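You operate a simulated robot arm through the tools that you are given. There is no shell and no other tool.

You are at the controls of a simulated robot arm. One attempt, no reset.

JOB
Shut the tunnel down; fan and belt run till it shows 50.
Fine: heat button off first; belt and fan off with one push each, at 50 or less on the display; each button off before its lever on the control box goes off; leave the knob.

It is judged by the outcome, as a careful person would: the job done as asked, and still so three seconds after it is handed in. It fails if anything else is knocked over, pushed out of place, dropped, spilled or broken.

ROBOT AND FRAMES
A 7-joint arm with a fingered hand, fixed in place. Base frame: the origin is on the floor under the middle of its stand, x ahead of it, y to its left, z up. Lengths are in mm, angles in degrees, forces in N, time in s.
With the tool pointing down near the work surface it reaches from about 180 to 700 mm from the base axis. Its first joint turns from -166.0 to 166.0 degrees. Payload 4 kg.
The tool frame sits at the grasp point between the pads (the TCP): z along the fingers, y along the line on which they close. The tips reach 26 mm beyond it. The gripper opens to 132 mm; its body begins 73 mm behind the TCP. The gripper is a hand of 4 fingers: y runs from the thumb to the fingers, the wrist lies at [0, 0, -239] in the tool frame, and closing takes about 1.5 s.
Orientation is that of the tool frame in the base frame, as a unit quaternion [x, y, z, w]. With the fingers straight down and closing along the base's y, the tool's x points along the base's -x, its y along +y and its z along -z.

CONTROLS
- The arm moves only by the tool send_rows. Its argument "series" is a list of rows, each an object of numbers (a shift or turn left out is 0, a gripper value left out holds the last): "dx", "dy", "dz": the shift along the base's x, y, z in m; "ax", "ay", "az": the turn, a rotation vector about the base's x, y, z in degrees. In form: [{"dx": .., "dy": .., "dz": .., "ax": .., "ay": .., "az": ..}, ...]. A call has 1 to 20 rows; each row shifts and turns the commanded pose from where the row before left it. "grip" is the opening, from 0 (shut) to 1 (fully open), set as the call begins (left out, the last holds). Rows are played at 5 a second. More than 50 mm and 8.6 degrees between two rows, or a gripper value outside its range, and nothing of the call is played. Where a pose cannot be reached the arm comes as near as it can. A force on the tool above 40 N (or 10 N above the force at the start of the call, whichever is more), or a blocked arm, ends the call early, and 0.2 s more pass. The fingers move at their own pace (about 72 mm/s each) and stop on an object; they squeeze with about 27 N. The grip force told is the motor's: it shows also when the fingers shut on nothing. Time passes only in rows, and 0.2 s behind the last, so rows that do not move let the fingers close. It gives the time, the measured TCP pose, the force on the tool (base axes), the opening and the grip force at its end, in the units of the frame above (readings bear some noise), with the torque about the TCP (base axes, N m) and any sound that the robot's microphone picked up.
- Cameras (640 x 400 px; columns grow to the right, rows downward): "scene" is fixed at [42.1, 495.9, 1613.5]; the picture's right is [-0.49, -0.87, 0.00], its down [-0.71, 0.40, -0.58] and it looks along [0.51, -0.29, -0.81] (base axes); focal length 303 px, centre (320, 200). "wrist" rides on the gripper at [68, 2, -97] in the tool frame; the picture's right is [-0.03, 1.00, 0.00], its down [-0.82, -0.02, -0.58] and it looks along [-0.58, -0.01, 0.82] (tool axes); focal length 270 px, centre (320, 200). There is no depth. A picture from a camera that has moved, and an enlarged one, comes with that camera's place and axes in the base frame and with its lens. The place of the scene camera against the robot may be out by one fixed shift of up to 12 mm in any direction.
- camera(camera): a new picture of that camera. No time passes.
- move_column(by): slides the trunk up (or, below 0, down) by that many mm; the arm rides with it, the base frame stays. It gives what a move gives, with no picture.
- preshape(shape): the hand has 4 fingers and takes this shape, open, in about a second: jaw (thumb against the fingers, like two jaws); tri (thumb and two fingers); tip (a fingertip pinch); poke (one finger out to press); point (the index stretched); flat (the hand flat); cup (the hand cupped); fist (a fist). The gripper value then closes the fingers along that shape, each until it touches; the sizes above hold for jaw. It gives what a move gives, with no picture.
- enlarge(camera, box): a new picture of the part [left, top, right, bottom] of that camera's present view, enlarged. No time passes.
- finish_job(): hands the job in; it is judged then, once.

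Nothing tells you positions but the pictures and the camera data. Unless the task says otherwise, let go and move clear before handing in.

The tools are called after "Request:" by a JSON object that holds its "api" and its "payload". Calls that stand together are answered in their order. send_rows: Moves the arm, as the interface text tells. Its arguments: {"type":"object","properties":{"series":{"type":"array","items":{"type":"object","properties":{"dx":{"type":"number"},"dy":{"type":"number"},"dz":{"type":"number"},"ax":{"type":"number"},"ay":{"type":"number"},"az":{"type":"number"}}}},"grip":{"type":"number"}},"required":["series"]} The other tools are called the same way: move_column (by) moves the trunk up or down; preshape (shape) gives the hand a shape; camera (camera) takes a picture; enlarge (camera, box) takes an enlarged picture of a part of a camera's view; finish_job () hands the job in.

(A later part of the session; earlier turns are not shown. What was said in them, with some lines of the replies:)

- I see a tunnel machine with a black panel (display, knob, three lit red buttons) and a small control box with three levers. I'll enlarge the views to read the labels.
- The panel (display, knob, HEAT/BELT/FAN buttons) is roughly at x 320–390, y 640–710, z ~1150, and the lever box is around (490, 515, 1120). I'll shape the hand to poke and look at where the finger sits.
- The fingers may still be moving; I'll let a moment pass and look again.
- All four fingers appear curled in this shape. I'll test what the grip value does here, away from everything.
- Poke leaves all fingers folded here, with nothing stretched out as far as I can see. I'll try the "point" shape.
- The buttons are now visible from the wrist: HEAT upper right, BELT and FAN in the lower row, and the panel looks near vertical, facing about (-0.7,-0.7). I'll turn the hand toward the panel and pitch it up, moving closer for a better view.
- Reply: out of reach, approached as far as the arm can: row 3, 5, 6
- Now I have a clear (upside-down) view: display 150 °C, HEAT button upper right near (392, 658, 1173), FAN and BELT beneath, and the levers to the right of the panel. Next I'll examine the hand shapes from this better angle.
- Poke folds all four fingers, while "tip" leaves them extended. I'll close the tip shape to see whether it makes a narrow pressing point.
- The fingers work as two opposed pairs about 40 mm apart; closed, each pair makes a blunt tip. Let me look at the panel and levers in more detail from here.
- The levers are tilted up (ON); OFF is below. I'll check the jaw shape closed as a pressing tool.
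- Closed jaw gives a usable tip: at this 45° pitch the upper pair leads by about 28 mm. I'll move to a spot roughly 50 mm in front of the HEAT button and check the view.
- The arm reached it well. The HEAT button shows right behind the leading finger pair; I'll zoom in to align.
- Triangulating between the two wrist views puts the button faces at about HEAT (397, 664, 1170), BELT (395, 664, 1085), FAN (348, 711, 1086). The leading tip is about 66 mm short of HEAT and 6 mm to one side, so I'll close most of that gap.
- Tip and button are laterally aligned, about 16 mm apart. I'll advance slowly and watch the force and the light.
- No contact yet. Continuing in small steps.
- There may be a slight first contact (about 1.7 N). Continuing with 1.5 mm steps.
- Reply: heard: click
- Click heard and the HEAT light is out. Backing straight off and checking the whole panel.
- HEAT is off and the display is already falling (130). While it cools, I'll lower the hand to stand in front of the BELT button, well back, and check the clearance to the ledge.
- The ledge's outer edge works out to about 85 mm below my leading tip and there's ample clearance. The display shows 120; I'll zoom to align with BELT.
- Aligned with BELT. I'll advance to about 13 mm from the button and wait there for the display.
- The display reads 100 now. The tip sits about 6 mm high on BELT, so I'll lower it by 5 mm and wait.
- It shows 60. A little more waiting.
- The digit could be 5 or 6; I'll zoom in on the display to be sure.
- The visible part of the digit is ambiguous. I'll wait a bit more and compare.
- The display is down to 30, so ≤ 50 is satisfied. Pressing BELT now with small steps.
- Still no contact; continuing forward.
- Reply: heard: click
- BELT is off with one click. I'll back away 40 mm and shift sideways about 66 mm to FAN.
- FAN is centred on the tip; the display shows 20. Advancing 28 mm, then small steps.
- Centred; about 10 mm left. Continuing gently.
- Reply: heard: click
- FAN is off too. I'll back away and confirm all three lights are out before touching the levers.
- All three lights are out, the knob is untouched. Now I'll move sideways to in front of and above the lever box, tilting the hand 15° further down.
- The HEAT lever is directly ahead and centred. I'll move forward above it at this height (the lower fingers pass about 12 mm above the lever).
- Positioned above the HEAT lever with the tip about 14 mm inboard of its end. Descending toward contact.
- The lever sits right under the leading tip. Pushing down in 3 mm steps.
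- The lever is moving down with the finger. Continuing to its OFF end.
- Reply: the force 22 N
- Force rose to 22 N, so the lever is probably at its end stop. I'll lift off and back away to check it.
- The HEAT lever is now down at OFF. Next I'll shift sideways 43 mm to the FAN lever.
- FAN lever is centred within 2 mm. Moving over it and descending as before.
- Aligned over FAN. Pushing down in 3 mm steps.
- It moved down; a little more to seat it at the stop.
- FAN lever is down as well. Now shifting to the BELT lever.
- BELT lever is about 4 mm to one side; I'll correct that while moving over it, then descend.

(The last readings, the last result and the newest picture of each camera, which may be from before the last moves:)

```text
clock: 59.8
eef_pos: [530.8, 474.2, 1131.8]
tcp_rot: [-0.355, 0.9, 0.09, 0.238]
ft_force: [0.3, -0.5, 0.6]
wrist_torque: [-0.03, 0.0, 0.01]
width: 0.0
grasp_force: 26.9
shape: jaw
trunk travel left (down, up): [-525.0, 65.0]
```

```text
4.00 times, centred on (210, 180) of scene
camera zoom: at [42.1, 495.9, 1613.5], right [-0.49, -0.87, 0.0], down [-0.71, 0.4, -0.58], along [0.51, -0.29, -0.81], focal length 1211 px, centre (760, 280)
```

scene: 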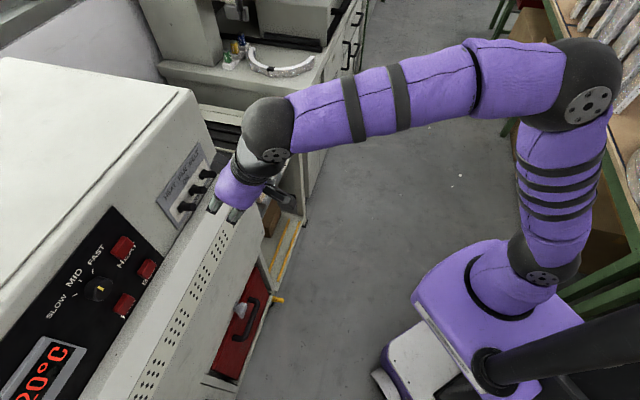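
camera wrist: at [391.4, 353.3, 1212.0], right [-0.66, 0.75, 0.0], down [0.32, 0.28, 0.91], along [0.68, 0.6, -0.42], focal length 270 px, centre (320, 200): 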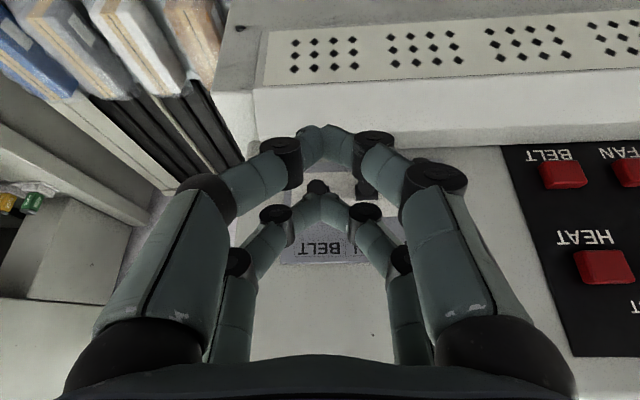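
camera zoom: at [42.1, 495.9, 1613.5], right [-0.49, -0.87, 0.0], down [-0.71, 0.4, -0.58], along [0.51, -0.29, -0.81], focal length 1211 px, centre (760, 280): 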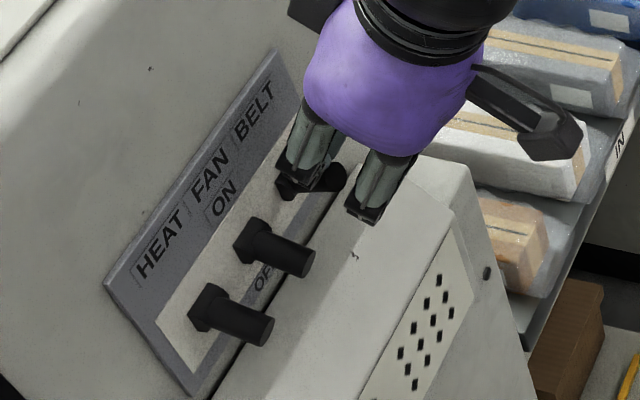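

Aligned over BELT. Pushing it down in small steps.

Request:
{"api": "send_rows", "payload": {"series": [{"dz": -0.003}, {"dz": -0.003}, {"dz": -0.003}, {"dz": -0.003}, {"dz": -0.003}, {"dz": -0.003}]}}

Request:
{"api": "send_rows", "payload": {"series": [{"dz": -0.0025}, {"dz": -0.0025}]}}

Request:
{"api": "enlarge", "payload": {"camera": "wrist", "box": [220, 110, 420, 290]}}

```text
clock: 61.2
eef_pos: [530.3, 472.8, 1112.4]
tcp_rot: [-0.354, 0.9, 0.089, 0.239]
ft_force: [-0.5, -0.1, -0.8]
wrist_torque: [0.02, 0.06, -0.02]
width: 0.0
grasp_force: 27.1
shape: jaw
trunk travel left (down, up): [-525.0, 65.0]
```

```text
clock: 61.8
eef_pos: [530.1, 474.1, 1109.0]
tcp_rot: [-0.354, 0.899, 0.09, 0.24]
ft_force: [-0.9, -1.1, 4.8]
wrist_torque: [0.06, -0.07, -0.04]
width: 0.1
grasp_force: 27.0
shape: jaw
trunk travel left (down, up): [-525.0, 65.0]
```

```text
2.22 times, centred on (320, 200) of wrist
camera zoom: at [449.3, 402.1, 1159.8], right [-0.66, 0.75, 0.0], down [0.32, 0.28, 0.91], along [0.68, 0.6, -0.42], focal length 601 px, centre (320, 200)
```

zoom: 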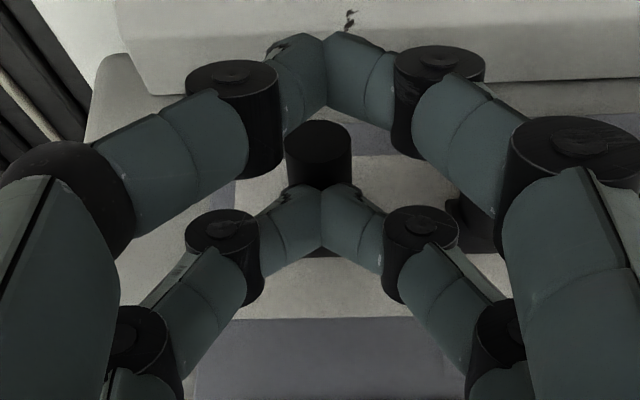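

The force is only about 5 N and the lever may not be fully down. Pushing a bit further.

Request:
{"api": "send_rows", "payload": {"series": [{"dz": -0.0025}, {"dz": -0.0025}]}}

Request:
{"api": "enlarge", "payload": {"camera": "wrist", "box": [220, 110, 420, 290]}}

Request:
{"api": "enlarge", "payload": {"camera": "scene", "box": [130, 130, 290, 230]}}

```text
clock: 62.4
eef_pos: [528.5, 472.5, 1108.4]
tcp_rot: [-0.354, 0.899, 0.09, 0.243]
ft_force: [0.7, -2.8, 23.8]
wrist_torque: [0.35, -0.5, -0.11]
width: 0.1
grasp_force: 26.9
shape: jaw
trunk travel left (down, up): [-525.0, 65.0]
```

```text
2.22 times, centred on (320, 200) of wrist
camera zoom: at [448.3, 401.4, 1158.0], right [-0.66, 0.75, 0.0], down [0.31, 0.27, 0.91], along [0.68, 0.61, -0.42], focal length 601 px, centre (320, 200)
```

zoom: 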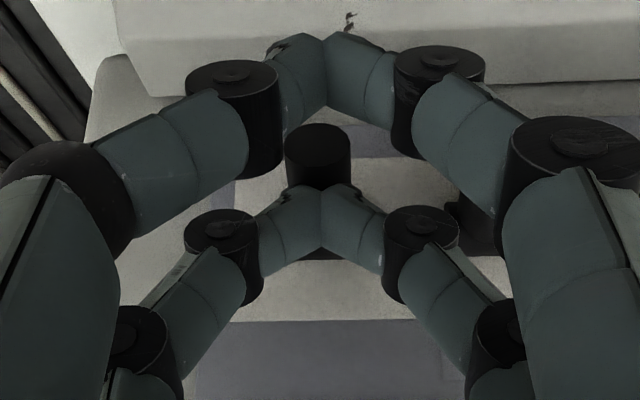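

```text
4.00 times, centred on (210, 180) of scene
camera zoom: at [42.1, 495.9, 1613.5], right [-0.49, -0.87, 0.0], down [-0.71, 0.4, -0.58], along [0.51, -0.29, -0.81], focal length 1211 px, centre (760, 280)
```

zoom: 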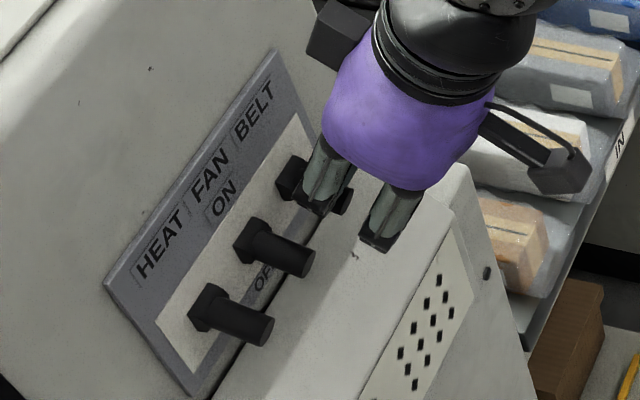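

At the stop (24 N). Lifting off and backing away to verify all levers.

Request:
{"api": "send_rows", "payload": {"series": [{"dz": 0.009}, {"dz": 0.014}, {"dz": 0.015}, {"dz": 0.018}, {"dx": -0.0117, "dy": -0.0107}, {"dx": -0.0117, "dy": -0.0107}, {"dx": -0.0117, "dy": -0.0107}, {"dx": -0.0117, "dy": -0.0107}, {"dx": -0.0117, "dy": -0.0107}, {"dx": -0.0117, "dy": -0.0107}, {"dx": -0.0117, "dy": -0.0107}, {"dz": 0.02}, {"dz": 0.02}]}}

Request:
{"api": "camera", "payload": {"camera": "wrist"}}

Request:
{"api": "enlarge", "payload": {"camera": "scene", "box": [130, 130, 290, 230]}}

Request:
{"api": "camera", "payload": {"camera": "scene"}}

```text
clock: 65.2
eef_pos: [447.6, 398.8, 1198.8]
tcp_rot: [-0.355, 0.899, 0.089, 0.239]
ft_force: [0.0, 0.1, -0.3]
wrist_torque: [0.03, -0.03, -0.05]
width: 0.0
grasp_force: 27.2
shape: jaw
trunk travel left (down, up): [-525.0, 65.0]
```

```text
taken
camera wrist: at [366.9, 328.4, 1250.7], right [-0.66, 0.75, 0.0], down [0.32, 0.28, 0.91], along [0.68, 0.6, -0.42], focal length 270 px, centre (320, 200)
```

wrist: 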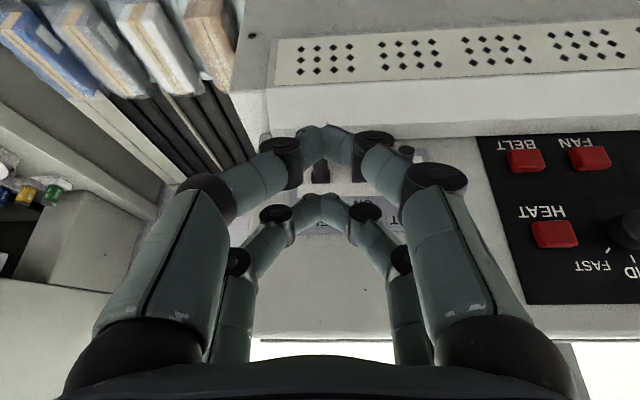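

```text
4.00 times, centred on (210, 180) of scene
camera zoom: at [42.1, 495.9, 1613.5], right [-0.49, -0.87, 0.0], down [-0.71, 0.4, -0.58], along [0.51, -0.29, -0.81], focal length 1211 px, centre (760, 280)
```

zoom: 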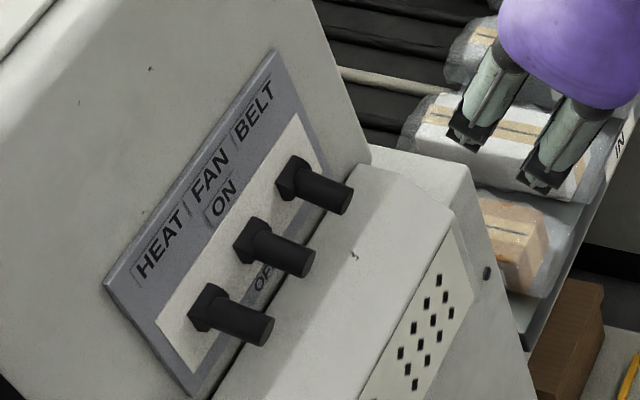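

```text
taken
```

scene: 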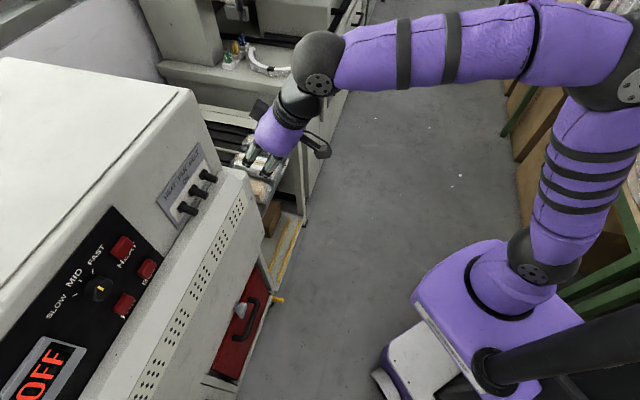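

The display now reads OFF, all three lights are out, all three levers point down to OFF, and the knob and packages are unchanged. I'll back the hand further clear and do a last check.

Request:
{"api": "send_rows", "payload": {"series": [{"dx": -0.015, "dy": -0.013, "dz": 0.01}, {"dx": -0.015, "dy": -0.013, "dz": 0.01}, {"dx": -0.015, "dy": -0.013, "dz": 0.01}, {"dx": -0.015, "dy": -0.013, "dz": 0.01}, {"dx": -0.015, "dy": -0.013, "dz": 0.01}, {"dx": 0}]}}

Request:
{"api": "enlarge", "payload": {"camera": "scene", "box": [0, 140, 300, 400]}}

Request:
{"api": "camera", "payload": {"camera": "wrist"}}

```text
clock: 66.6
eef_pos: [373.9, 333.2, 1248.1]
tcp_rot: [-0.355, 0.9, 0.089, 0.238]
ft_force: [1.3, -0.5, 0.8]
wrist_torque: [-0.02, 0.0, 0.02]
width: 0.0
grasp_force: 26.3
shape: jaw
trunk travel left (down, up): [-525.0, 65.0]
```

```text
1.54 times, centred on (150, 270) of scene
camera zoom: at [42.1, 495.9, 1613.5], right [-0.49, -0.87, 0.0], down [-0.71, 0.4, -0.58], along [0.51, -0.29, -0.81], focal length 466 px, centre (582, 92)
```

zoom: 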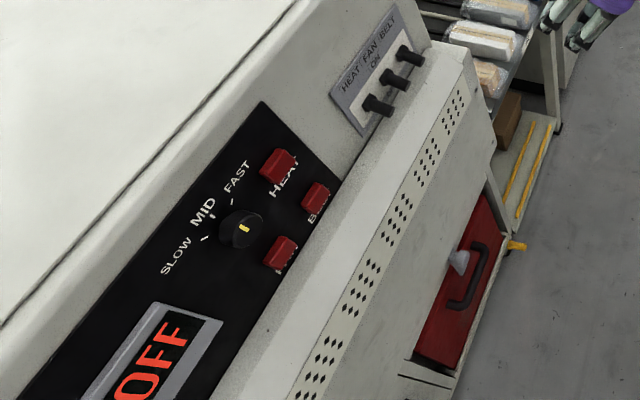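

```text
taken
camera wrist: at [292.5, 261.6, 1299.6], right [-0.66, 0.75, 0.0], down [0.32, 0.28, 0.91], along [0.68, 0.6, -0.43], focal length 270 px, centre (320, 200)
```

wrist: 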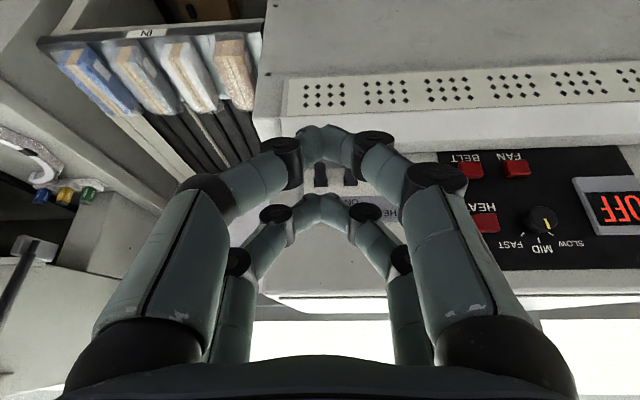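

The display shows OFF, all the buttons are dark, all the levers are down at OFF, the knob is unchanged and the hand is clear. Handing the job in.

Request:
{"api": "finish_job", "payload": {}}

```text
The job is handed in.
```

The tunnel is shut down. The display reads OFF, all three button lights are out, and the HEAT, FAN and BELT levers are all down at OFF.

- **Heat:** I pushed this button off first, with the display at 150.
- **Belt and fan:** I left both running while the tunnel cooled, then turned each off with one push. The last reading before the belt push was 30, and before the fan push it was 20. The display passed 50 a second or two before the belt push, because I waited until I could read the digit clearly.
- **Levers:** I only moved them after all three buttons were off, in the order HEAT, FAN, BELT.
- **Knob:** It was not touched.

The cameras showed nothing knocked over or moved, and the hand is clear of the machine.
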